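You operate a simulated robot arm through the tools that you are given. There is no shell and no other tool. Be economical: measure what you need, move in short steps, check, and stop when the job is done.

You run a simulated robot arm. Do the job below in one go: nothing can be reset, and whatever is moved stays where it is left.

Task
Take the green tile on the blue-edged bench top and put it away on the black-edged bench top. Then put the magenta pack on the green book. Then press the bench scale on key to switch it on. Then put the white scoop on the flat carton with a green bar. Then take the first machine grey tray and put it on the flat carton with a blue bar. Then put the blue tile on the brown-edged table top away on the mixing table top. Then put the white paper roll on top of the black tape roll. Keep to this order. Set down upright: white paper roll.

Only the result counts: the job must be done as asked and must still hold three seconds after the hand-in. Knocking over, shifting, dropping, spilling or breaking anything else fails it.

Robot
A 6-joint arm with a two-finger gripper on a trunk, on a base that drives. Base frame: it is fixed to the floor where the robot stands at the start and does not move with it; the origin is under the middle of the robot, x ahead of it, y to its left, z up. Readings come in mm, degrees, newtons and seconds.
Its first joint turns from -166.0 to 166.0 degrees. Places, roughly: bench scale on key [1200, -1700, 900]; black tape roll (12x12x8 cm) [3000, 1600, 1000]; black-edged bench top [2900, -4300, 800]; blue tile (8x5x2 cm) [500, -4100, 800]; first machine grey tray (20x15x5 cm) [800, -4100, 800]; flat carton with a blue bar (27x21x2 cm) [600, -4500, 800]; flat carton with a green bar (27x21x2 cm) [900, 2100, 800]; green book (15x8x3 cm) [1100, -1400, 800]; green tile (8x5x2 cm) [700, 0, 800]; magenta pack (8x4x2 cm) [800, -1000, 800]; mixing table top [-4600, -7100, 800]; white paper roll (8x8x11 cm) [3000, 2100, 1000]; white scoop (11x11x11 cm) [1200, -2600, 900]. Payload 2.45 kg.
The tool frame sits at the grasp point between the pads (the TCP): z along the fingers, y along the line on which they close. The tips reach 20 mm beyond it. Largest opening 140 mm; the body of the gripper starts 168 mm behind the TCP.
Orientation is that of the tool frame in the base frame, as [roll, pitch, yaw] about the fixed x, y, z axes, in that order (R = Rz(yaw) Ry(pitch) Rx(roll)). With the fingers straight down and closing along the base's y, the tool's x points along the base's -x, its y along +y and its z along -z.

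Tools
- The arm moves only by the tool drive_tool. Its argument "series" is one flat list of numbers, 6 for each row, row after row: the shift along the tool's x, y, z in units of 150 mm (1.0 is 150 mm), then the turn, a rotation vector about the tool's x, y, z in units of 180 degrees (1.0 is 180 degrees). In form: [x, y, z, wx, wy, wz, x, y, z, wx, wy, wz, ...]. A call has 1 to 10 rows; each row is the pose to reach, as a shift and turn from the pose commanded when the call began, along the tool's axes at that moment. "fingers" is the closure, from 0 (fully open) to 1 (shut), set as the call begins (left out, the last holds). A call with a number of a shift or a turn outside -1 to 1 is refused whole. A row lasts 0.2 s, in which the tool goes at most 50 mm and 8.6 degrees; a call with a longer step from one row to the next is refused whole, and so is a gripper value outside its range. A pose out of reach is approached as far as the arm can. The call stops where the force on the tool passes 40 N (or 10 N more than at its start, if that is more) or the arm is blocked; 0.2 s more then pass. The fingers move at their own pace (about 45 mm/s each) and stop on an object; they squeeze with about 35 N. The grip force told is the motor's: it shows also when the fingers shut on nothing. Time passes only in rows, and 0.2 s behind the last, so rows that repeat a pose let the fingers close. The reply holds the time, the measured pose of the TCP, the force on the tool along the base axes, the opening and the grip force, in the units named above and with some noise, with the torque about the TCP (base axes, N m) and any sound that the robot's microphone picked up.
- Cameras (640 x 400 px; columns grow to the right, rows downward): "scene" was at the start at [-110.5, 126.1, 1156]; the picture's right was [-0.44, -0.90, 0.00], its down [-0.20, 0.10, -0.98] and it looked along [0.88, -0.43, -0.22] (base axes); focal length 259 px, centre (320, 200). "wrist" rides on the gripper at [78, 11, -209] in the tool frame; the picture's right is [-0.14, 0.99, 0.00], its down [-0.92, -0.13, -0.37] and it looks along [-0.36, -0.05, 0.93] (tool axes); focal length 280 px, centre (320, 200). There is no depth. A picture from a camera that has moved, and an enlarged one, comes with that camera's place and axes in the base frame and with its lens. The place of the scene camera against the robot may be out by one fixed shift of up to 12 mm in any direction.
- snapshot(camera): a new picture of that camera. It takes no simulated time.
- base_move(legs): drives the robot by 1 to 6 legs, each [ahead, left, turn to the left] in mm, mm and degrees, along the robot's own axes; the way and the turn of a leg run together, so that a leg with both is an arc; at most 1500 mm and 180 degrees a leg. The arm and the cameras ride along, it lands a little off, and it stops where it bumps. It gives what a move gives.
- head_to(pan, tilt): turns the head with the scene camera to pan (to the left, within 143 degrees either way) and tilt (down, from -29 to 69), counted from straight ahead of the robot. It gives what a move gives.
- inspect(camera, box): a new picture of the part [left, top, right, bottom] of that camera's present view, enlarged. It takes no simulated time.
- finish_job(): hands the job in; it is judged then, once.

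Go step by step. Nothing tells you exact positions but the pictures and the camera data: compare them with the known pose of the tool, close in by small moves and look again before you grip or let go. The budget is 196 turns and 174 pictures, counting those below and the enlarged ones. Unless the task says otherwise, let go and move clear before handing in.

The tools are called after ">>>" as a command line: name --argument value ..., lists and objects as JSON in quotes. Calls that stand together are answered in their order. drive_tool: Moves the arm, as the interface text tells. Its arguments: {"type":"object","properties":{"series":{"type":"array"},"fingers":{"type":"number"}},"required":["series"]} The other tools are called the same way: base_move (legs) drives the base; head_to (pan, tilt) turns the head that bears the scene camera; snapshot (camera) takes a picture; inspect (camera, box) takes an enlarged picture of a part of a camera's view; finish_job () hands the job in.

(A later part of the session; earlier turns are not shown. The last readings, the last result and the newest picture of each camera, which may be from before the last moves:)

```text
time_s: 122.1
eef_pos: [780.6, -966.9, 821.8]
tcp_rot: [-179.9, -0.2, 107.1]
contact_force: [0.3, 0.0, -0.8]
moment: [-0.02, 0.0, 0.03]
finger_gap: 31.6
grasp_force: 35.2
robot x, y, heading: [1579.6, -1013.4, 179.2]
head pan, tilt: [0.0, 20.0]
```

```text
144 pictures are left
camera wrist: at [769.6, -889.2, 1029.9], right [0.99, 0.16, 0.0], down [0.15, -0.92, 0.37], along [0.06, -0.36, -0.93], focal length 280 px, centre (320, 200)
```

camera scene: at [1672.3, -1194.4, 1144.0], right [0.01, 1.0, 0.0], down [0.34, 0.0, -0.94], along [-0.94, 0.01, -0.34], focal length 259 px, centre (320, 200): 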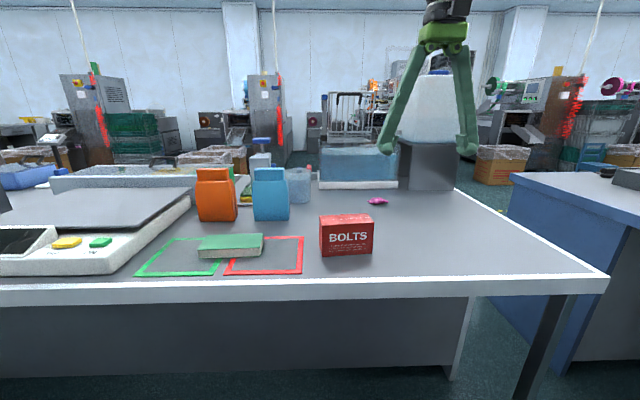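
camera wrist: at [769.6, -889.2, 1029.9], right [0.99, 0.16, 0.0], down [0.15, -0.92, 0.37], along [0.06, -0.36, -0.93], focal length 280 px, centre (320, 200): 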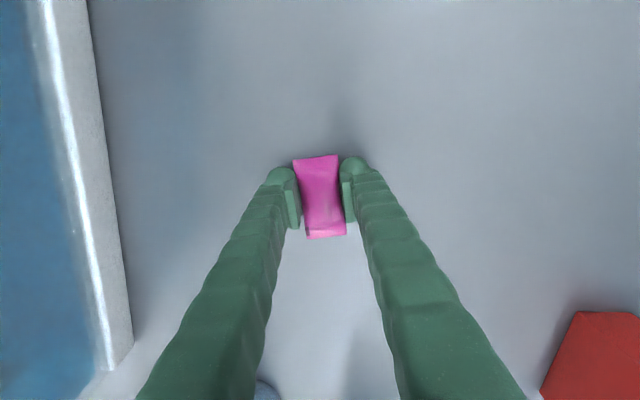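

Gripped (31.6 mm, 35 N). Lift and carry toward the green book at about (1091, -1407).

>>> drive_tool --series '[0, 0, -0.3, 0, 0, 0, 0, 0, -0.6, 0, 0, 0, 0, 0, -0.9, 0, 0, 0, 0, 0, -1, 0, 0, 0]'

>>> drive_tool --series '[-0.2, 0.07, -0.2, 0, 0, 0, -0.4, 0.14, -0.4, 0, 0, 0, -0.65, 0.21, -0.5, 0, 0, 0, -0.85, 0.28, -0.5, 0, 0, 0]'

>>> drive_tool --series '[-0.28, 0.09, 0, 0, 0, 0, -0.56, 0.18, 0, 0, 0, 0, -0.85, 0.28, 0, 0, 0, 0]'

>>> drive_tool --series '[-0.28, 0.09, 0, 0, 0, 0, -0.56, 0.18, 0, 0, 0, 0, -0.85, 0.28, 0, 0, 0, 0]'

>>> snapshot --camera "wrist"

>>> snapshot --camera "scene"

```text
time_s: 123.1
eef_pos: [783.3, -964.5, 972.1]
tcp_rot: [-179.8, -0.2, 107.0]
contact_force: [-0.3, -0.7, -0.5]
moment: [-0.02, -0.01, 0.03]
finger_gap: 31.6
grasp_force: 35.0
robot x, y, heading: [1580.8, -1008.7, 179.5]
head pan, tilt: [0.0, 20.0]
```

```text
time_s: 124.1
eef_pos: [856.8, -1077.7, 1046.9]
tcp_rot: [-179.9, -0.1, 107.0]
contact_force: [0.0, -0.5, 0.2]
moment: [-0.01, -0.04, -0.02]
finger_gap: 31.6
grasp_force: 35.5
robot x, y, heading: [1580.2, -1008.7, 179.4]
head pan, tilt: [0.0, 20.0]
```

```text
time_s: 124.9
eef_pos: [937.0, -1183.6, 1048.9]
tcp_rot: [-179.9, -0.1, 106.8]
contact_force: [0.4, 0.4, 0.2]
moment: [0.0, 0.0, 0.01]
finger_gap: 31.6
grasp_force: 34.7
robot x, y, heading: [1582.6, -1009.8, 179.5]
head pan, tilt: [0.0, 20.0]
```

```text
time_s: 125.7
eef_pos: [1012.5, -1293.5, 1049.5]
tcp_rot: [-180.0, -0.1, 107.0]
contact_force: [-0.7, -0.7, 0.2]
moment: [-0.01, -0.04, -0.01]
finger_gap: 31.8
grasp_force: 35.5
robot x, y, heading: [1584.2, -1011.4, 179.4]
head pan, tilt: [0.0, 20.0]
```

```text
143 pictures are left
camera wrist: at [1001.8, -1216.6, 1258.0], right [0.99, 0.16, 0.0], down [0.15, -0.92, 0.37], along [0.06, -0.36, -0.93], focal length 280 px, centre (320, 200)
```

wrist: 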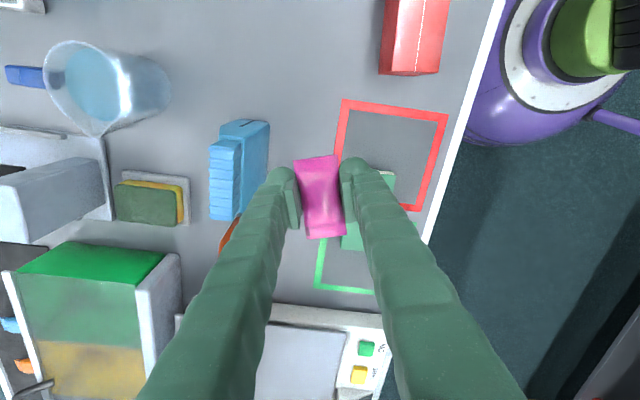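

```text
142 pictures are left
camera scene: at [1672.0, -1194.5, 1144.0], right [0.01, 1.0, 0.0], down [0.34, 0.0, -0.94], along [-0.94, 0.01, -0.34], focal length 259 px, centre (320, 200)
```

scene: 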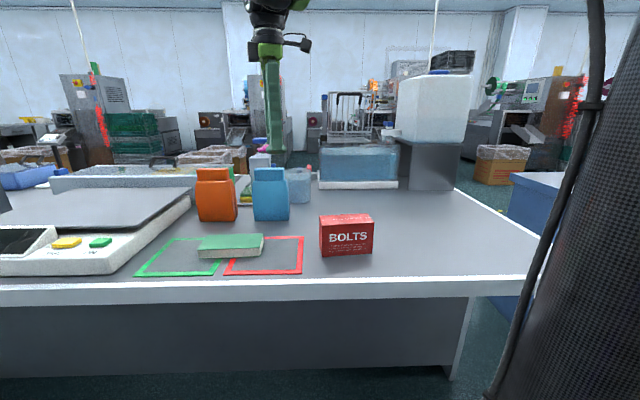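

The book top is centred near (1088, -1405), turned a bit clockwise. I'll move over it and align.

>>> drive_tool --series '[-0.25, 0.08, 0, 0, 0, 0.04, -0.5, 0.16, 0, 0, 0, 0.08, -0.75, 0.23, 0.1, 0, 0, 0.115, -0.857, 0.264, 0.35, 0, 0, 0.115, -0.857, 0.264, 0.5, 0, 0, 0.115, -0.857, 0.264, 0.5, 0, 0, 0.115]'

>>> snapshot --camera "wrist"

>>> inspect --camera "scene" --box '[100, 130, 400, 300]'

```text
time_s: 127.1
eef_pos: [1089.4, -1404.7, 971.9]
tcp_rot: [-179.8, 0.0, 86.3]
contact_force: [-1.4, -0.6, -0.6]
moment: [-0.01, 0.0, 0.03]
finger_gap: 32.0
grasp_force: 35.1
robot x, y, heading: [1579.2, -1011.2, 179.3]
head pan, tilt: [0.0, 20.0]
```

```text
141 pictures are left
camera wrist: at [1105.9, -1328.4, 1179.8], right [0.98, -0.2, 0.0], down [-0.19, -0.91, 0.37], along [-0.08, -0.36, -0.93], focal length 280 px, centre (320, 200)
```

wrist: 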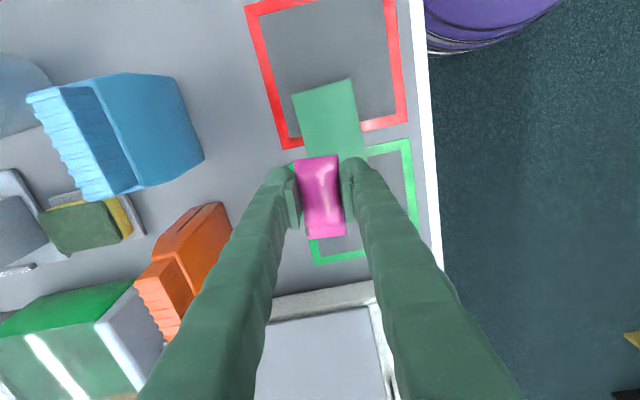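

```text
2.13 times, centred on (250, 215) of scene
camera zoom: at [1672.2, -1194.6, 1144.0], right [0.01, 1.0, 0.0], down [0.34, 0.0, -0.94], along [-0.94, 0.01, -0.34], focal length 552 px, centre (469, 168)
```

zoom: 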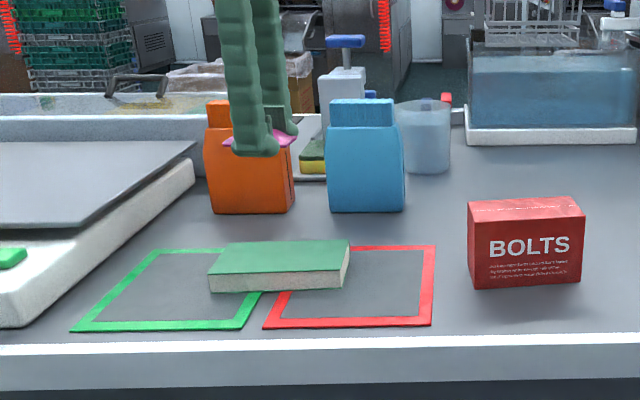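

Wrist view puts the book a little further toward the edge, near (1105, -1398). I'll go down closer and look again.

>>> drive_tool --series '[0.03, 0.08, 0.2, 0, 0, 0, 0.03, 0.08, 0.4, 0, 0, 0, 0.03, 0.08, 0.53, 0, 0, 0, 0.03, 0.08, 0.53, 0, 0, 0]'

>>> snapshot --camera "wrist"

>>> inspect --camera "scene" --box '[140, 170, 320, 280]'

```text
time_s: 128.1
eef_pos: [1099.8, -1400.9, 890.7]
tcp_rot: [-179.8, -0.1, 86.3]
contact_force: [0.1, 0.2, -0.4]
moment: [0.01, 0.0, -0.01]
finger_gap: 31.7
grasp_force: 34.5
robot x, y, heading: [1581.4, -1010.6, 179.2]
head pan, tilt: [0.0, 20.0]
```

```text
139 pictures are left
camera wrist: at [1117.3, -1323.5, 1099.1], right [0.98, -0.2, 0.0], down [-0.19, -0.91, 0.37], along [-0.08, -0.36, -0.93], focal length 280 px, centre (320, 200)
```

wrist: 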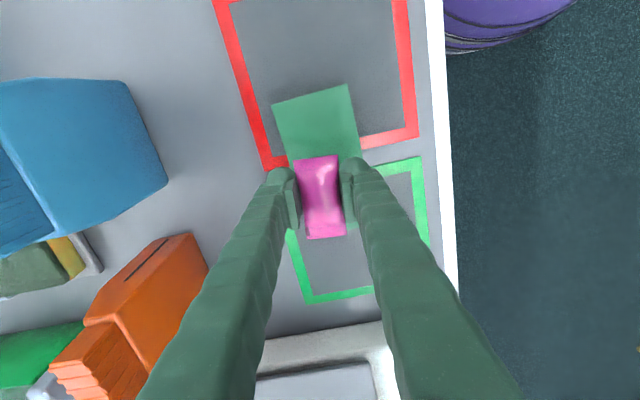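

```text
3.56 times, centred on (230, 225) of scene
camera zoom: at [1672.2, -1194.6, 1144.0], right [0.01, 1.0, 0.0], down [0.34, 0.0, -0.94], along [-0.94, 0.01, -0.34], focal length 921 px, centre (640, 111)
```

zoom: 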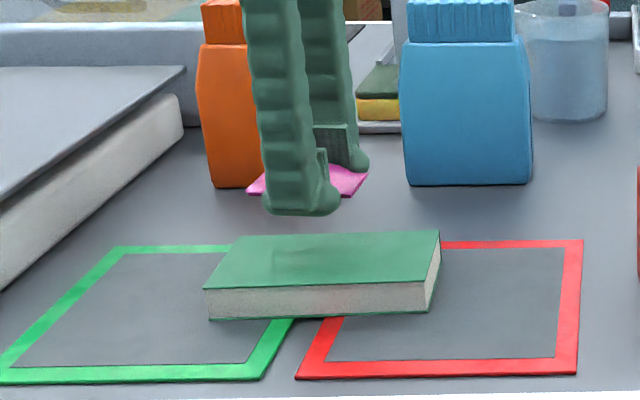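

Book centre ≈ (1106, -1396). Shift 6 mm and lower guarded onto it.

>>> drive_tool --series '[0.04, 0.04, 0.1, 0, 0, 0, 0.04, 0.04, 0.18, 0, 0, 0, 0.04, 0.04, 0.21, 0, 0, 0, 0.04, 0.04, 0.225, 0, 0, 0, 0.04, 0.04, 0.24, 0, 0, 0, 0.04, 0.04, 0.255, 0, 0, 0, 0.04, 0.04, 0.27, 0, 0, 0, 0.04, 0.04, 0.285, 0, 0, 0, 0.04, 0.04, 0.3, 0, 0, 0]'

>>> snapshot --camera "wrist"

>>> inspect --camera "scene" --box '[140, 170, 320, 280]'

```text
time_s: 130.1
eef_pos: [1106.8, -1398.3, 848.2]
tcp_rot: [-179.8, 0.0, 86.3]
contact_force: [3.6, 3.2, 18.1]
moment: [0.02, -0.12, 0.06]
finger_gap: 32.1
grasp_force: 34.8
robot x, y, heading: [1579.7, -1011.2, 179.3]
head pan, tilt: [0.0, 20.0]
stopped in row 9: the force on the tool passed its limit at 50 N (the readings are from after the stop); the commanded pose is now the measured one
```

```text
137 pictures are left
camera wrist: at [1124.2, -1321.1, 1057.1], right [0.98, -0.2, 0.0], down [-0.19, -0.91, 0.37], along [-0.08, -0.36, -0.93], focal length 280 px, centre (320, 200)
```

wrist: 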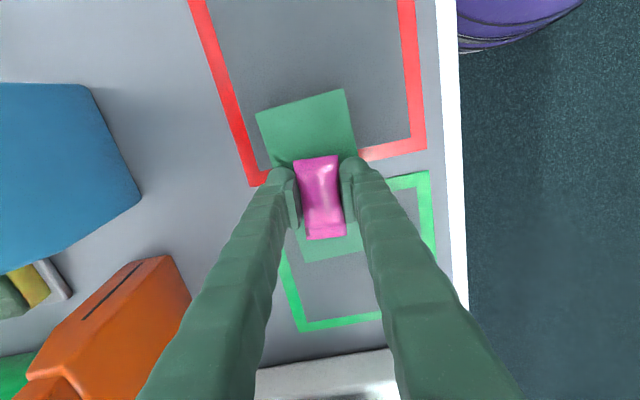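

```text
3.56 times, centred on (230, 225) of scene
camera zoom: at [1672.7, -1194.1, 1144.0], right [0.01, 1.0, 0.0], down [0.34, 0.0, -0.94], along [-0.94, 0.01, -0.34], focal length 921 px, centre (640, 111)
```

zoom: 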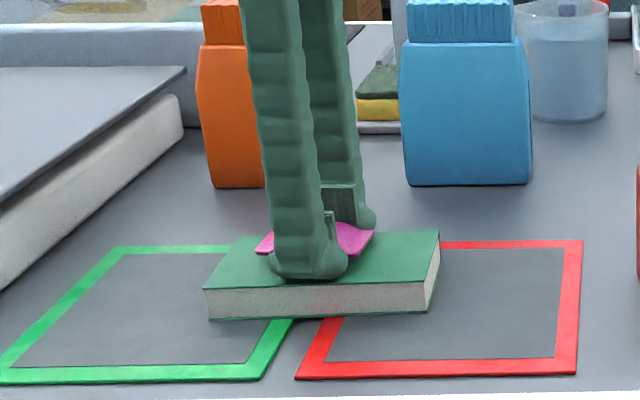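

The pack rests on the book. Open partly, then rise.

>>> drive_tool --series '[0, 0, -0.01, 0, 0, 0, 0, 0, -0.02, 0, 0, 0, 0, 0, -0.02, 0, 0, 0, 0, 0, -0.15, 0, 0, 0, 0, 0, -0.4, 0, 0, 0, 0, 0, -0.7, 0, 0, 0, 0, 0, -1, 0, 0, 0]' --fingers 0.55

>>> snapshot --camera "wrist"

>>> inspect --camera "scene" --box '[0, 150, 320, 290]'

```text
time_s: 131.7
eef_pos: [1109.4, -1394.7, 997.6]
tcp_rot: [-179.9, 0.1, 86.3]
contact_force: [0.3, -0.5, -0.5]
moment: [0.03, 0.02, -0.01]
finger_gap: 62.9
grasp_force: 0.0
robot x, y, heading: [1583.0, -1014.7, 179.2]
head pan, tilt: [0.0, 20.0]
```

```text
135 pictures are left
camera wrist: at [1126.5, -1318.8, 1207.2], right [0.98, -0.2, 0.0], down [-0.19, -0.91, 0.37], along [-0.08, -0.36, -0.93], focal length 280 px, centre (320, 200)
```

wrist: 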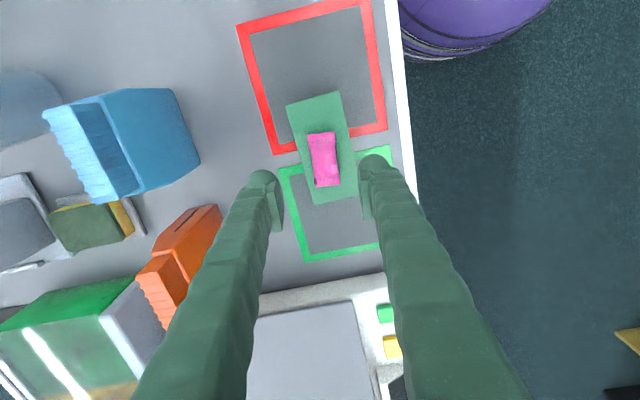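

```text
2.00 times, centred on (160, 220) of scene
camera zoom: at [1672.1, -1194.6, 1144.0], right [0.01, 1.0, 0.0], down [0.34, 0.0, -0.94], along [-0.94, 0.01, -0.34], focal length 518 px, centre (640, 160)
```

zoom: 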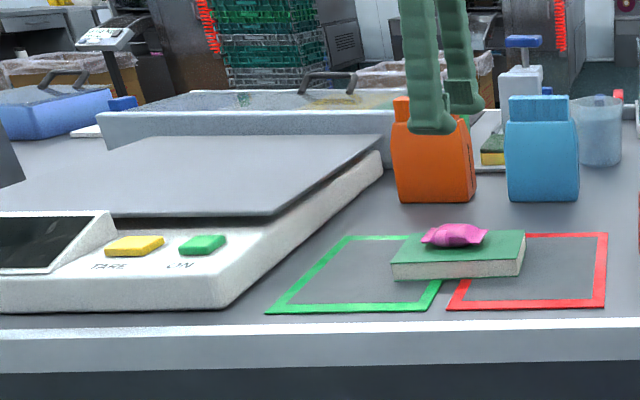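

The pack sits on the book. The ON key is near (1160, -1664, 862); I'll shut the fingers and move above it.

>>> drive_tool --series '[-0.3, 0.08, 0, 0, 0, 0, -0.6, 0.15, 0, 0, 0, 0, -0.883, 0.228, 0, 0, 0, 0]' --fingers 1

>>> drive_tool --series '[-0.3, 0.08, 0, 0, 0, 0, -0.6, 0.15, 0, 0, 0, 0, -0.883, 0.228, 0, 0, 0, 0, -0.883, 0.228, 0.25, 0, 0, 0, -0.883, 0.228, 0.25, 0, 0, 0]'

>>> snapshot --camera "wrist"

>>> inspect --camera "scene" --box '[0, 130, 240, 280]'

```text
time_s: 132.5
eef_pos: [1133.7, -1532.0, 997.9]
tcp_rot: [-179.8, 0.0, 86.2]
contact_force: [0.1, -0.2, 0.2]
moment: [-0.06, 0.06, -0.01]
finger_gap: 0.0
grasp_force: 6.8
robot x, y, heading: [1582.7, -1010.5, 179.4]
head pan, tilt: [0.0, 20.0]
```

```text
time_s: 133.7
eef_pos: [1160.4, -1667.7, 959.0]
tcp_rot: [-179.9, -0.1, 86.3]
contact_force: [0.1, 0.2, 0.1]
moment: [0.01, -0.02, 0.03]
finger_gap: 0.0
grasp_force: 29.5
robot x, y, heading: [1579.7, -1011.3, 179.2]
head pan, tilt: [0.0, 20.0]
```

```text
133 pictures are left
camera wrist: at [1177.6, -1590.4, 1167.1], right [0.98, -0.2, 0.0], down [-0.19, -0.91, 0.37], along [-0.08, -0.36, -0.93], focal length 280 px, centre (320, 200)
```

wrist: 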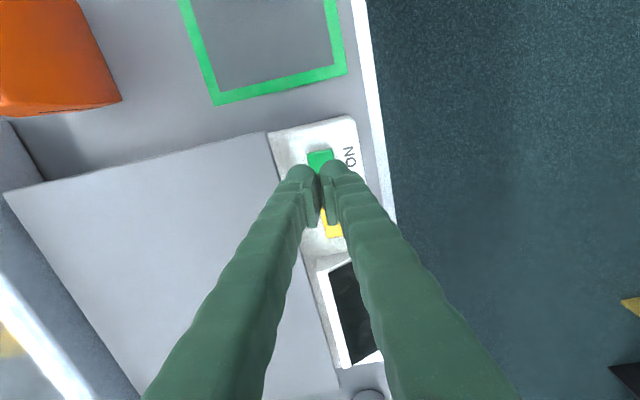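

```text
2.67 times, centred on (120, 205) of scene
camera zoom: at [1672.2, -1194.6, 1144.0], right [0.01, 1.0, 0.0], down [0.34, 0.0, -0.94], along [-0.94, 0.01, -0.34], focal length 690 px, centre (853, 187)
```

zoom: 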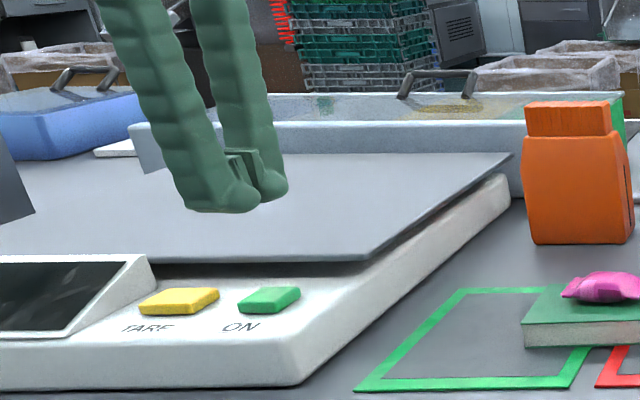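

Nearly over the green key. Lower in small steps until the key is pressed.

>>> drive_tool --series '[0.035, 0, 0.2, 0, 0, 0, 0.035, 0, 0.3, 0, 0, 0, 0.035, 0, 0.34, 0, 0, 0, 0.035, 0, 0.37, 0, 0, 0, 0.035, 0, 0.39, 0, 0, 0, 0.035, 0, 0.41, 0, 0, 0]'

>>> snapshot --camera "wrist"

>>> inspect --camera "scene" --box '[0, 130, 240, 280]'

```text
time_s: 135.1
eef_pos: [1156.3, -1661.6, 898.2]
tcp_rot: [-179.8, -0.1, 86.3]
contact_force: [0.0, 0.1, 0.4]
moment: [-0.01, 0.01, -0.03]
finger_gap: 0.0
grasp_force: 29.4
robot x, y, heading: [1584.7, -1007.4, 179.2]
head pan, tilt: [0.0, 20.0]
```

```text
131 pictures are left
camera wrist: at [1174.2, -1584.8, 1106.9], right [0.98, -0.2, 0.0], down [-0.19, -0.91, 0.37], along [-0.08, -0.36, -0.93], focal length 280 px, centre (320, 200)
```

wrist: 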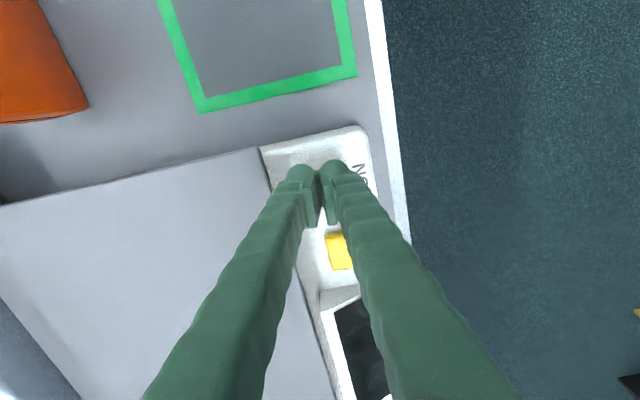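

```text
2.67 times, centred on (120, 205) of scene
camera zoom: at [1672.1, -1194.7, 1144.0], right [0.01, 1.0, 0.0], down [0.34, 0.0, -0.94], along [-0.94, 0.01, -0.34], focal length 690 px, centre (853, 187)
```

zoom: 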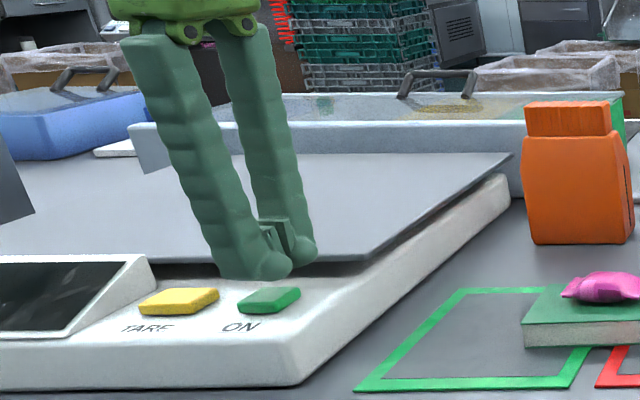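

Tips are right over the key, about 15–20 mm above. Continue pressing gently.

>>> drive_tool --series '[0, 0.02, 0.03, 0, 0, 0, 0, 0.02, 0.05, 0, 0, 0, 0, 0.02, 0.07, 0, 0, 0, 0, 0.02, 0.09, 0, 0, 0, 0, 0.02, 0.11, 0, 0, 0, 0, 0.02, 0.13, 0, 0, 0, 0, 0.02, 0.15, 0, 0, 0, 0, 0.02, 0.17, 0, 0, 0, 0, 0.02, 0.19, 0, 0, 0, 0, 0.02, 0.21, 0, 0, 0]'

>>> snapshot --camera "wrist"

>>> inspect --camera "scene" --box '[0, 130, 240, 280]'

```text
time_s: 137.2
eef_pos: [1160.8, -1661.0, 872.8]
tcp_rot: [-179.7, 0.1, 86.2]
contact_force: [0.1, 3.3, 199.7]
moment: [-0.39, 0.0, 0.04]
finger_gap: 6.0
grasp_force: 29.4
robot x, y, heading: [1579.4, -1013.0, 179.4]
head pan, tilt: [0.0, 20.0]
heard: click
stopped in row 10: the force on the tool passed its limit at 43 N (the readings are from after the stop); the commanded pose is now the measured one
```

```text
129 pictures are left
camera wrist: at [1179.3, -1584.0, 1080.8], right [0.98, -0.2, 0.0], down [-0.19, -0.91, 0.37], along [-0.08, -0.36, -0.93], focal length 280 px, centre (320, 200)
```

wrist: 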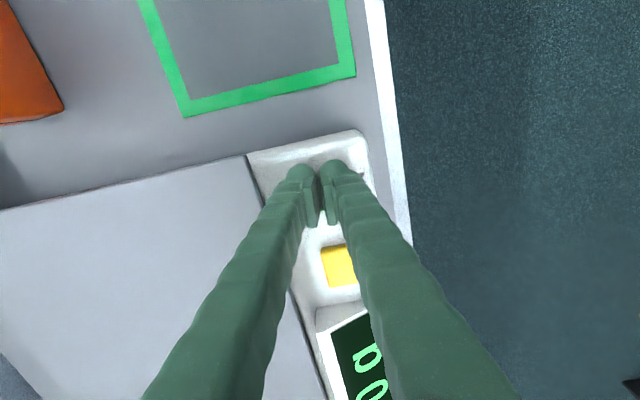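

```text
2.67 times, centred on (120, 205) of scene
camera zoom: at [1673.1, -1193.0, 1144.2], right [0.01, 1.0, 0.0], down [0.34, -0.01, -0.94], along [-0.94, 0.01, -0.34], focal length 690 px, centre (853, 187)
```

zoom: 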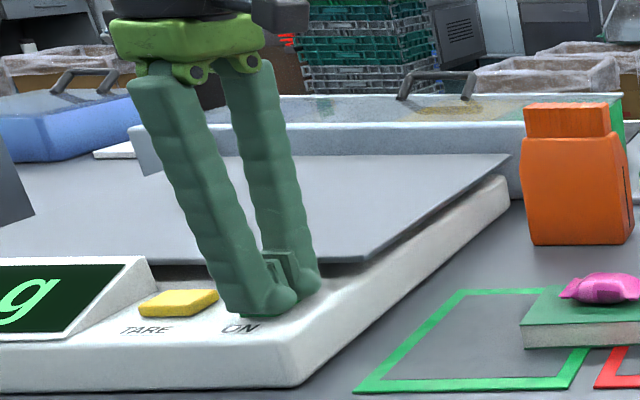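

Click heard and the display lit. I'll lift off and retract toward the robot.

>>> drive_tool --series '[0, 0, -0.1, 0, 0, 0, 0, 0, -0.4, 0, 0, 0, 0, 0, -0.7, 0, 0, 0, 0, 0, -1, 0, 0, 0]'

>>> drive_tool --series '[0.15, 0, -0.25, 0, 0, 0, 0.35, 0.1, -0.5, 0, 0, 0, 0.55, 0.2, -0.6, 0, 0, 0, 0.8, 0.3, -0.6, 0, 0, 0, 1, 0.4, -0.6, 0, 0, 0]'

>>> drive_tool --series '[0.3, 0, 0, 0, 0, 0, 0.6, 0, 0, 0, 0, 0, 0.9, 0, 0, 0, 0, 0, 1, 0, 0, 0, 0, 0]'

>>> base_move --legs '[[-120, 0, 0.6], [0, 1350, 0]]'

>>> snapshot --camera "scene"

```text
time_s: 138.2
eef_pos: [1163.2, -1659.4, 1021.2]
tcp_rot: [-179.8, -0.1, 86.2]
contact_force: [-0.6, 0.6, -0.1]
moment: [0.0, -0.01, -0.01]
finger_gap: 0.2
grasp_force: 29.4
robot x, y, heading: [1581.8, -1012.7, 179.5]
head pan, tilt: [0.0, 20.0]
```

```text
refused: row 2 steps farther than a row can; nothing moved
```

```text
time_s: 139.2
eef_pos: [1173.9, -1512.8, 1018.1]
tcp_rot: [-179.8, 0.0, 86.3]
contact_force: [0.0, -0.7, -0.8]
moment: [0.0, -0.02, -0.01]
finger_gap: 0.1
grasp_force: 30.1
robot x, y, heading: [1582.3, -1011.0, 179.5]
head pan, tilt: [0.0, 20.0]
```

```text
time_s: 146.8
eef_pos: [1336.7, -2877.5, 1017.7]
tcp_rot: [-179.8, 0.0, 88.6]
contact_force: [-0.4, -0.5, -0.3]
moment: [-0.02, -0.01, -0.01]
finger_gap: 0.3
grasp_force: 29.7
robot x, y, heading: [1725.5, -2354.9, -178.3]
head pan, tilt: [0.0, 20.0]
```

```text
127 pictures are left
camera scene: at [1821.0, -2538.7, 1144.0], right [-0.03, 1.0, 0.0], down [0.34, 0.01, -0.94], along [-0.94, -0.03, -0.34], focal length 259 px, centre (320, 200)
```

scene: 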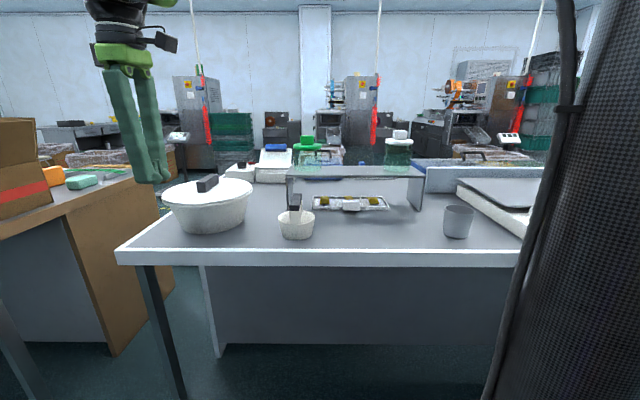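

The small white scoop with its dark upright handle is near (1165, -2628). Zooming in on it.

>>> inspect --camera "scene" --box '[230, 160, 390, 260]'

>>> snapshot --camera "wrist"

```text
4.00 times, centred on (310, 210) of scene
camera zoom: at [1821.0, -2538.7, 1144.0], right [-0.03, 1.0, 0.0], down [0.34, 0.01, -0.94], along [-0.94, -0.03, -0.34], focal length 1036 px, centre (360, 160)
```

zoom: 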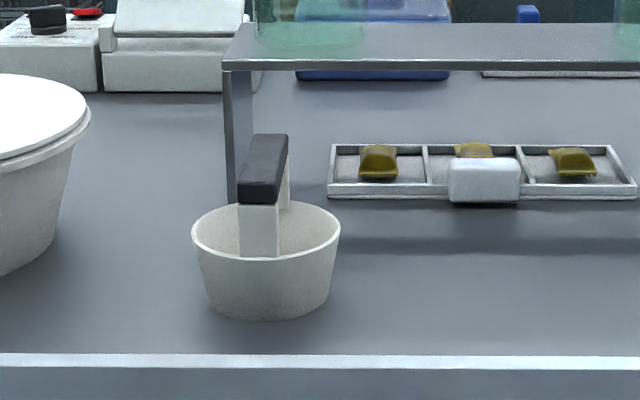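

```text
125 pictures are left
camera wrist: at [1350.6, -2800.0, 1225.9], right [0.99, -0.16, 0.0], down [-0.15, -0.92, 0.37], along [-0.06, -0.36, -0.93], focal length 280 px, centre (320, 200)
```

wrist: 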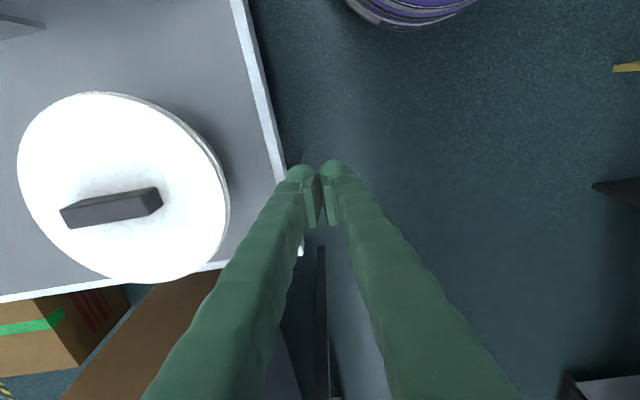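

The scoop's handle is a dark bar running along x, top near z 900. I'll turn the gripper to close along y and move toward it, passing above the lidded bowl.

>>> drive_tool --series '[0.02, -0.02, -0.2, 0, 0, 0.047, 0.12, -0.1, -0.4, 0, 0, 0.094, 0.25, -0.2, -0.5, 0, 0, 0.141, 0.35, -0.3, -0.5, 0, 0, 0.188, 0.45, -0.4, -0.5, 0, 0, 0.235, 0.55, -0.5, -0.5, 0, 0, 0.282, 0.65, -0.6, -0.5, 0, 0, 0.329, 0.75, -0.7, -0.5, 0, 0, 0.376, 0.85, -0.75, -0.5, 0, 0, 0.423, 0.95, -0.8, -0.5, 0, 0, 0.47]' --fingers 0.4

>>> snapshot --camera "wrist"

```text
time_s: 149.0
eef_pos: [1219.6, -2730.2, 1091.8]
tcp_rot: [180.0, 0.2, 4.0]
contact_force: [0.1, -0.2, -0.2]
moment: [-0.02, -0.01, -0.01]
finger_gap: 84.1
grasp_force: 0.0
robot x, y, heading: [1722.5, -2359.9, -178.1]
head pan, tilt: [0.0, 20.0]
```

```text
124 pictures are left
camera wrist: at [1300.2, -2736.5, 1300.4], right [-0.07, -1.0, 0.0], down [-0.93, 0.07, 0.37], along [-0.37, 0.03, -0.93], focal length 280 px, centre (320, 200)
```

wrist: 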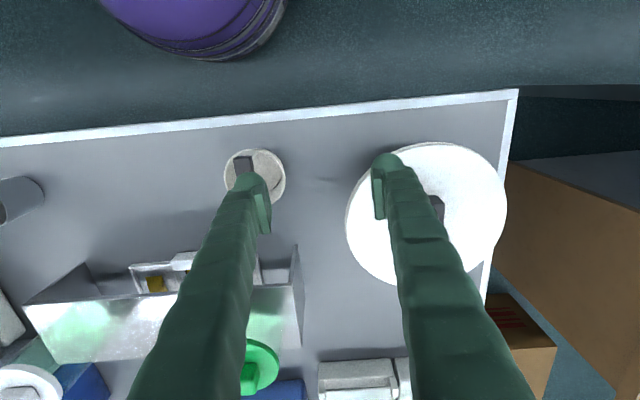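

Scoop is near (1170, -2620). I'll move above it at height and look straight down.

>>> drive_tool --series '[-0.11, -0.25, 0, 0, 0, 0, -0.22, -0.5, 0, 0, 0, 0, -0.316, -0.745, 0.1, 0, 0, 0, -0.316, -0.745, 0.4, 0, 0, 0, -0.316, -0.745, 0.4, 0, 0, 0]'

>>> snapshot --camera "wrist"

>>> inspect --camera "scene" --box '[200, 110, 400, 260]'

```text
time_s: 150.2
eef_pos: [1165.3, -2625.3, 1031.9]
tcp_rot: [180.0, 0.2, 4.1]
contact_force: [-0.5, -0.4, 0.2]
moment: [-0.01, 0.0, 0.02]
finger_gap: 84.1
grasp_force: 0.1
robot x, y, heading: [1720.6, -2360.0, -178.4]
head pan, tilt: [0.0, 20.0]
```

```text
123 pictures are left
camera wrist: at [1246.8, -2630.3, 1240.1], right [-0.07, -1.0, 0.0], down [-0.93, 0.06, 0.37], along [-0.37, 0.03, -0.93], focal length 280 px, centre (320, 200)
```

wrist: 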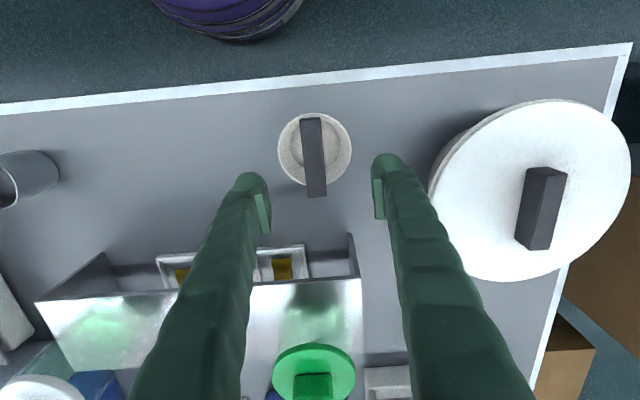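

```text
2.67 times, centred on (300, 185) of scene
camera zoom: at [1820.9, -2538.7, 1144.0], right [-0.03, 1.0, 0.0], down [0.34, 0.01, -0.94], along [-0.94, -0.03, -0.34], focal length 690 px, centre (373, 240)
```

zoom: 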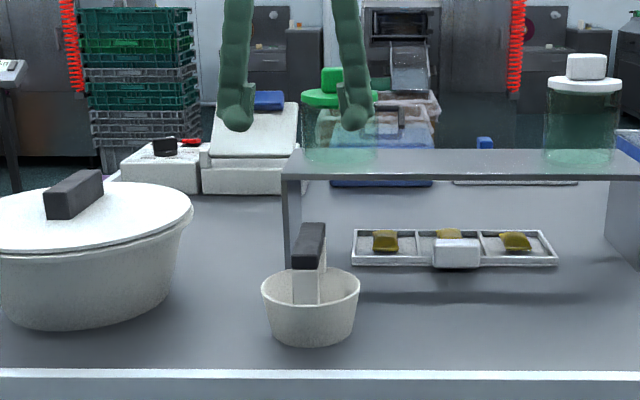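

Handle centre ≈ (1169, -2614), aligned with x. I'll align and lower so the pads straddle it, then close.

>>> drive_tool --series '[0.03, -0.071, 0.25, 0, 0, 0.023, 0.03, -0.071, 0.5, 0, 0, 0.023, 0.03, -0.071, 0.7, 0, 0, 0.023, 0.03, -0.071, 0.8, 0, 0, 0.023, 0.03, -0.071, 0.85, 0, 0, 0.023, 0.03, -0.071, 0.9, 0, 0, 0.023, 0.03, -0.071, 0.9, 0, 0, 0.023]'

>>> snapshot --camera "wrist"

>>> inspect --camera "scene" --box '[200, 110, 400, 260]'

```text
time_s: 151.8
eef_pos: [1167.7, -2613.3, 897.6]
tcp_rot: [-179.9, 0.2, -0.3]
contact_force: [0.6, -0.2, -0.7]
moment: [-0.01, 0.01, 0.04]
finger_gap: 83.9
grasp_force: 0.1
robot x, y, heading: [1724.5, -2355.4, -178.2]
head pan, tilt: [0.0, 20.0]
```

```text
121 pictures are left
camera wrist: at [1248.1, -2625.2, 1104.8], right [-0.14, -0.99, 0.0], down [-0.92, 0.13, 0.37], along [-0.37, 0.05, -0.93], focal length 280 px, centre (320, 200)
```

wrist: 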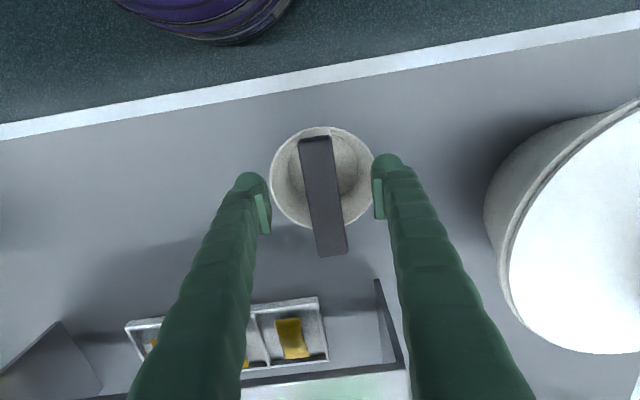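

```text
2.67 times, centred on (300, 185) of scene
camera zoom: at [1821.0, -2538.6, 1144.0], right [-0.03, 1.0, 0.0], down [0.34, 0.01, -0.94], along [-0.94, -0.03, -0.34], focal length 690 px, centre (373, 240)
```

zoom: 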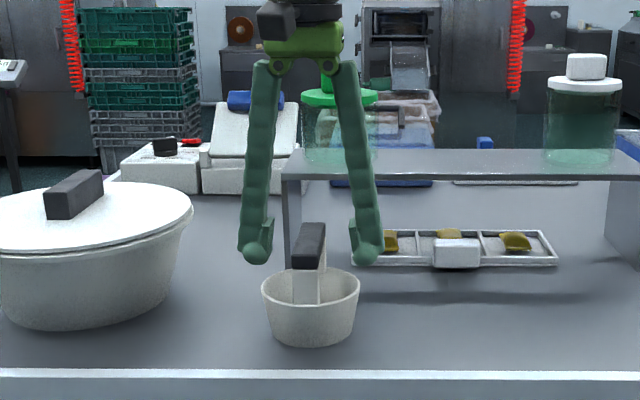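

Straddled nicely; lower 5 mm and close.

>>> drive_tool --series '[0, 0, 0.03, 0, 0, 0, 0, 0, 0.03, 0, 0, 0, 0, 0, 0.03, 0, 0, 0, 0, 0, 0.03, 0, 0, 0, 0, 0, 0.03, 0, 0, 0]' --fingers 1

>>> drive_tool --series '[0, 0, -0.15, 0, 0, 0, 0, 0, -0.4, 0, 0, 0, 0, 0, -0.7, 0, 0, 0, 0, 0, -1, 0, 0, 0]'

>>> inspect --camera "scene" --box '[200, 60, 400, 260]'

```text
time_s: 153.0
eef_pos: [1168.1, -2613.5, 893.7]
tcp_rot: [180.0, 0.2, -0.2]
contact_force: [-0.4, -0.2, -0.4]
moment: [-0.05, -0.01, 0.02]
finger_gap: 21.9
grasp_force: 34.0
robot x, y, heading: [1721.5, -2357.2, -178.3]
head pan, tilt: [0.0, 20.0]
```

```text
time_s: 154.0
eef_pos: [1169.8, -2611.3, 1047.4]
tcp_rot: [180.0, 0.2, -0.1]
contact_force: [-0.3, 0.8, -0.6]
moment: [0.0, -0.02, 0.01]
finger_gap: 21.6
grasp_force: 34.5
robot x, y, heading: [1716.3, -2358.8, -178.3]
head pan, tilt: [0.0, 20.0]
```

```text
2.00 times, centred on (300, 160) of scene
camera zoom: at [1820.9, -2538.7, 1144.0], right [-0.03, 1.0, 0.0], down [0.34, 0.01, -0.94], along [-0.94, -0.03, -0.34], focal length 518 px, centre (360, 280)
```

zoom: 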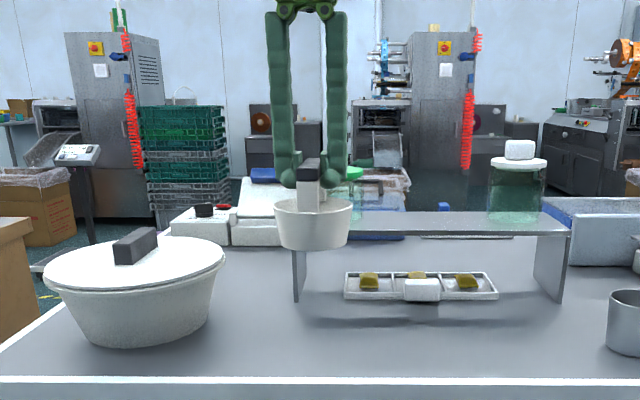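

Holding the scoop. I'll retract the arm and travel up the back aisle toward y ≈ 2100.

>>> drive_tool --series '[0.2, -0.2, -0.1, 0, 0, 0, 0.4, -0.4, -0.2, 0, 0, 0, 0.6, -0.6, -0.25, 0, 0, 0, 0.8, -0.8, -0.3, 0, 0, 0, 1, -1, -0.3, 0, 0, 0]'

>>> base_move --legs '[[-80, -1400, -1.7], [0, -1350, 0]]'

>>> head_to --pan -40 --tilt 15

>>> snapshot --camera "scene"

```text
time_s: 155.2
eef_pos: [1319.0, -2463.9, 1090.2]
tcp_rot: [-180.0, 0.3, -0.1]
contact_force: [-0.6, -0.3, -1.1]
moment: [0.01, -0.08, -0.01]
finger_gap: 21.7
grasp_force: 34.8
robot x, y, heading: [1725.0, -2360.7, -178.2]
head pan, tilt: [0.0, 20.0]
```

```text
time_s: 168.7
eef_pos: [1276.2, 304.7, 1090.2]
tcp_rot: [-180.0, 0.2, 0.7]
contact_force: [-0.7, 0.5, -0.4]
moment: [0.02, 0.05, -0.01]
finger_gap: 21.8
grasp_force: 35.1
robot x, y, heading: [1681.2, 414.3, -177.3]
head pan, tilt: [0.0, 20.0]
```

```text
time_s: 169.7
eef_pos: [1276.0, 304.7, 1090.5]
tcp_rot: [180.0, 0.3, 0.8]
contact_force: [-1.1, -1.0, -0.6]
moment: [0.02, -0.01, 0.0]
finger_gap: 21.6
grasp_force: 35.0
robot x, y, heading: [1679.3, 414.4, -177.4]
head pan, tilt: [-40.0, 15.0]
```

```text
118 pictures are left
camera scene: at [1798.3, 298.6, 1152.1], right [0.61, 0.8, 0.0], down [0.21, -0.16, -0.97], along [-0.77, 0.59, -0.26], focal length 259 px, centre (320, 200)
```

scene: 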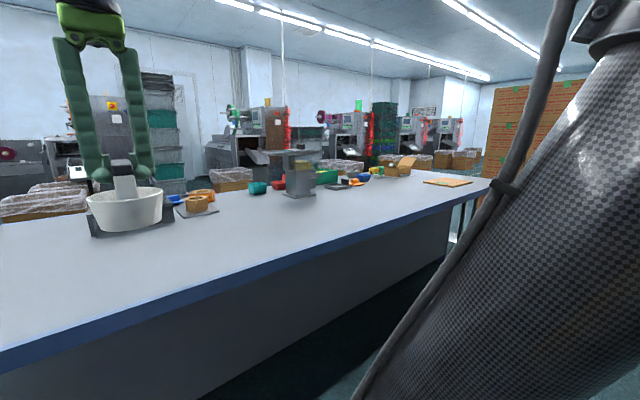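

The flat carton is visible near (907, 2119) at the end of the blue-edged bench. Driving abreast of it.

>>> base_move --legs '[[50, -1490, -2.7]]'

>>> head_to --pan 5 --tilt 22

>>> snapshot --camera "scene"

>>> snapshot --camera "wrist"

```text
time_s: 177.1
eef_pos: [1183.7, 1804.6, 1089.8]
tcp_rot: [-179.9, 0.2, -1.7]
contact_force: [0.5, 0.1, -0.3]
moment: [0.01, -0.01, 0.0]
finger_gap: 22.0
grasp_force: 35.2
robot x, y, heading: [1589.8, 1902.3, -179.7]
head pan, tilt: [-40.0, 15.0]
```

```text
time_s: 178.2
eef_pos: [1184.2, 1805.1, 1090.0]
tcp_rot: [-180.0, 0.2, -1.6]
contact_force: [-0.5, -0.1, -0.3]
moment: [-0.03, -0.01, 0.0]
finger_gap: 21.9
grasp_force: 35.3
robot x, y, heading: [1588.5, 1901.3, -179.7]
head pan, tilt: [5.0, 22.0]
```

```text
117 pictures are left
camera scene: at [1685.8, 1709.4, 1140.7], right [-0.09, 1.0, 0.0], down [0.37, 0.03, -0.93], along [-0.92, -0.08, -0.37], focal length 259 px, centre (320, 200)
```

scene: 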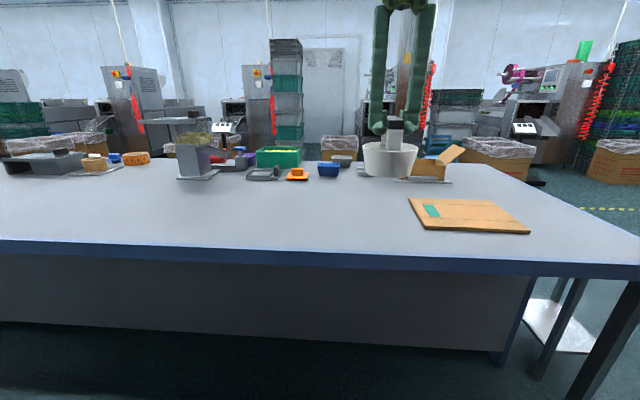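

```text
116 pictures are left
camera wrist: at [1264.5, 1791.6, 1298.3], right [-0.16, -0.99, 0.0], down [-0.92, 0.15, 0.37], along [-0.37, 0.06, -0.93], focal length 280 px, centre (320, 200)
```

wrist: 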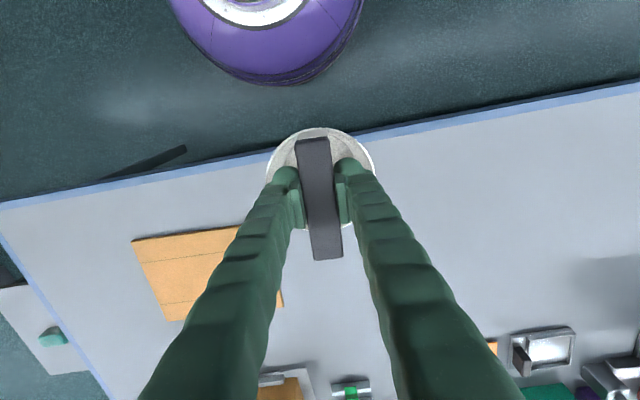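

The carton with the green bar is centred at (945, 2085). I'll carry the scoop over it.

>>> drive_tool --series '[-0.2, -0.22, 0, 0, 0, 0, -0.41, -0.45, 0, 0, 0, 0, -0.61, -0.68, 0, 0, 0, 0, -0.82, -0.905, 0, 0, 0, 0]'

>>> drive_tool --series '[-0.2, -0.22, 0.1, 0, 0, 0, -0.41, -0.45, 0.2, 0, 0, 0, -0.61, -0.68, 0.3, 0, 0, 0, -0.82, -0.905, 0.4, 0, 0, 0, -0.82, -0.905, 0.6, 0, 0, 0]'

>>> snapshot --camera "wrist"

>>> inspect --camera "scene" --box '[340, 50, 560, 260]'

```text
time_s: 179.2
eef_pos: [1067.7, 1944.2, 1092.0]
tcp_rot: [180.0, 0.2, -1.6]
contact_force: [-0.2, -0.2, -0.5]
moment: [0.02, 0.05, -0.02]
finger_gap: 21.9
grasp_force: 35.0
robot x, y, heading: [1589.9, 1901.7, -179.5]
head pan, tilt: [5.0, 22.0]
```

```text
time_s: 180.4
eef_pos: [943.3, 2083.3, 1000.4]
tcp_rot: [180.0, 0.2, -1.6]
contact_force: [-0.9, -1.1, -1.5]
moment: [0.02, 0.01, 0.0]
finger_gap: 22.0
grasp_force: 34.8
robot x, y, heading: [1592.7, 1899.6, -180.0]
head pan, tilt: [5.0, 22.0]
```

```text
115 pictures are left
camera wrist: at [1023.6, 2070.2, 1207.5], right [-0.16, -0.99, 0.0], down [-0.92, 0.15, 0.37], along [-0.37, 0.06, -0.93], focal length 280 px, centre (320, 200)
```

wrist: 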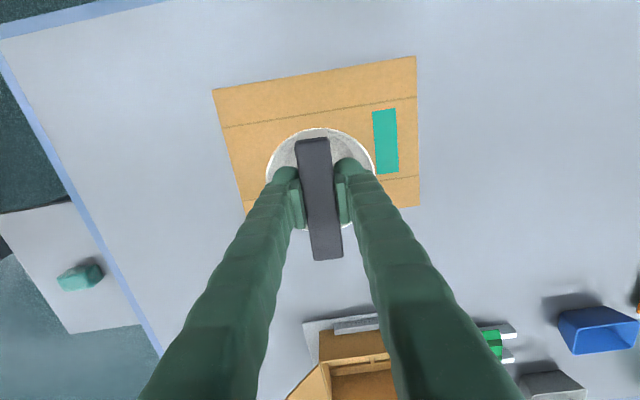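

```text
1.90 times, centred on (450, 155) of scene
camera zoom: at [1685.7, 1709.3, 1140.8], right [-0.09, 1.0, 0.0], down [0.37, 0.03, -0.93], along [-0.92, -0.09, -0.37], focal length 493 px, centre (72, 286)
```

zoom: 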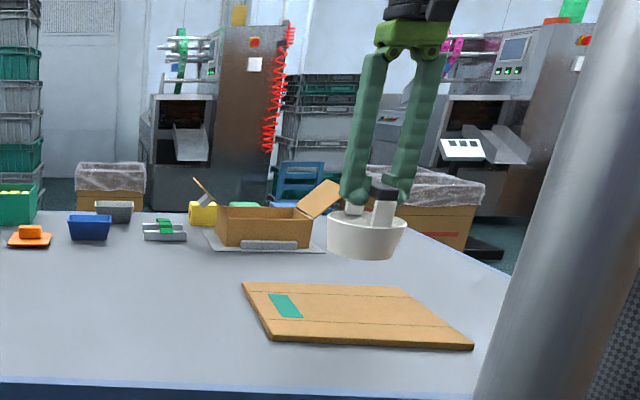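

Over the carton's centre. Lowering guarded until contact.

>>> drive_tool --series '[0.06, 0, 0.2, 0, 0, 0, 0.06, 0, 0.4, 0, 0, 0, 0.06, 0, 0.5, 0, 0, 0, 0.06, 0, 0.53, 0, 0, 0, 0.06, 0, 0.55, 0, 0, 0, 0.06, 0, 0.57, 0, 0, 0, 0.06, 0, 0.585, 0, 0, 0, 0.06, 0, 0.6, 0, 0, 0, 0.06, 0, 0.615, 0, 0, 0, 0.06, 0, 0.63, 0, 0, 0]'

>>> inspect --camera "scene" --box '[340, 50, 560, 260]'

```text
time_s: 182.6
eef_pos: [955.7, 2084.0, 905.6]
tcp_rot: [179.9, 0.2, -1.6]
contact_force: [-0.9, -0.8, -0.7]
moment: [0.02, -0.02, 0.01]
finger_gap: 22.0
grasp_force: 34.8
robot x, y, heading: [1588.3, 1898.9, -179.8]
head pan, tilt: [5.0, 22.0]
```

```text
1.90 times, centred on (450, 155) of scene
camera zoom: at [1685.7, 1709.4, 1140.8], right [-0.09, 1.0, 0.0], down [0.37, 0.03, -0.93], along [-0.92, -0.09, -0.37], focal length 493 px, centre (72, 286)
```

zoom: 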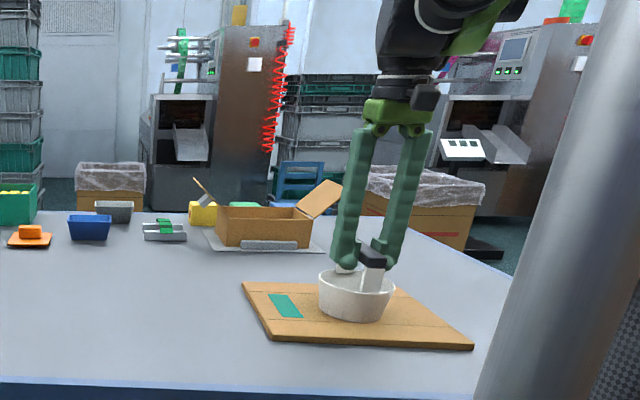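

Nearly down; continue in 2 mm steps.

>>> drive_tool --series '[0, 0, 0.013, 0, 0, 0, 0, 0, 0.026, 0, 0, 0, 0, 0, 0.04, 0, 0, 0, 0, 0, 0.053, 0, 0, 0, 0, 0, 0.066, 0, 0, 0, 0, 0, 0.08, 0, 0, 0, 0, 0, 0.093, 0, 0, 0, 0, 0, 0.106, 0, 0, 0, 0, 0, 0.12, 0, 0, 0, 0, 0, 0.133, 0, 0, 0]'

>>> inspect --camera "scene" --box '[380, 120, 540, 250]'

```text
time_s: 184.8
eef_pos: [955.5, 2084.0, 888.1]
tcp_rot: [180.0, 0.3, -1.6]
contact_force: [-1.3, -0.6, 39.4]
moment: [-0.04, 0.02, -0.02]
finger_gap: 21.5
grasp_force: 34.6
robot x, y, heading: [1590.3, 1895.7, -179.6]
head pan, tilt: [5.0, 22.0]
```

```text
3.08 times, centred on (460, 185) of scene
camera zoom: at [1686.7, 1709.0, 1140.6], right [-0.09, 1.0, 0.0], down [0.37, 0.03, -0.93], along [-0.92, -0.09, -0.37], focal length 797 px, centre (-111, 246)
```

zoom: 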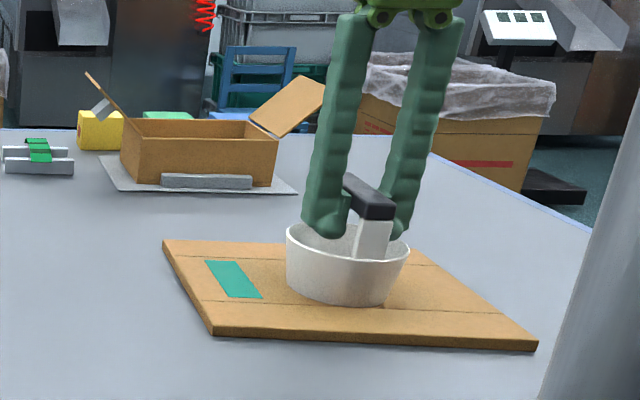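

Contact at 39 N; release and rise.

>>> drive_tool --series '[0, 0, -0.01, 0, 0, 0, 0, 0, -0.01, 0, 0, 0, 0, 0, -0.01, 0, 0, 0, 0, 0, -0.02, 0, 0, 0, 0, 0, -0.2, 0, 0, 0, 0, 0, -0.5, 0, 0, 0, 0, 0, -0.8, 0, 0, 0, 0, 0, -1, 0, 0, 0]' --fingers 0.5

>>> inspect --camera "scene" --box '[380, 120, 540, 250]'

```text
time_s: 186.6
eef_pos: [954.8, 2079.9, 1035.9]
tcp_rot: [-179.9, 0.2, -1.6]
contact_force: [-0.2, 0.7, -0.1]
moment: [0.02, -0.02, 0.02]
finger_gap: 70.0
grasp_force: 0.0
robot x, y, heading: [1592.2, 1899.0, -179.9]
head pan, tilt: [5.0, 22.0]
```

```text
3.08 times, centred on (460, 185) of scene
camera zoom: at [1685.7, 1709.4, 1140.8], right [-0.09, 1.0, 0.0], down [0.37, 0.03, -0.93], along [-0.92, -0.09, -0.37], focal length 797 px, centre (-111, 246)
```

zoom: 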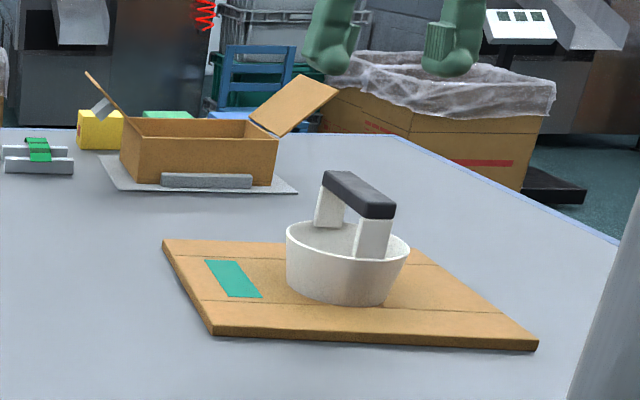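

The scoop is placed. Next the grey tray on the brown-edged table, which I'll reach from its front side. Retract and drive back down the aisle.

>>> drive_tool --series '[0.2, 0.12, -0.1, 0, 0, 0, 0.4, 0.24, -0.2, 0, 0, 0, 0.6, 0.36, -0.3, 0, 0, 0, 0.8, 0.48, -0.35, 0, 0, 0, 1, 0.6, -0.35, 0, 0, 0]'

>>> drive_tool --series '[0.25, 0.15, 0, 0, 0, 0, 0.5, 0.3, 0, 0, 0, 0, 0.6, 0.4, 0, 0, 0, 0]'

>>> base_move --legs '[[-210, 1450, 0], [0, 1450, 0]]'

```text
time_s: 187.8
eef_pos: [1101.1, 1988.3, 1091.1]
tcp_rot: [180.0, 0.2, -1.6]
contact_force: [-1.7, -0.3, -0.6]
moment: [0.02, -0.06, -0.04]
finger_gap: 70.1
grasp_force: 0.1
robot x, y, heading: [1591.7, 1899.3, -179.1]
head pan, tilt: [5.0, 22.0]
```

```text
time_s: 188.6
eef_pos: [1190.9, 1924.4, 1087.2]
tcp_rot: [179.9, 0.2, -1.5]
contact_force: [-0.5, 1.1, 0.7]
moment: [0.02, -0.05, -0.01]
finger_gap: 69.7
grasp_force: 0.1
robot x, y, heading: [1592.9, 1903.1, -179.5]
head pan, tilt: [5.0, 22.0]
```

```text
time_s: 202.9
eef_pos: [1421.6, -1027.7, 1086.9]
tcp_rot: [180.0, 0.2, -1.6]
contact_force: [0.3, -0.8, 0.2]
moment: [-0.02, 0.03, -0.01]
finger_gap: 70.1
grasp_force: 0.0
robot x, y, heading: [1823.9, -1054.3, -179.7]
head pan, tilt: [5.0, 22.0]
```

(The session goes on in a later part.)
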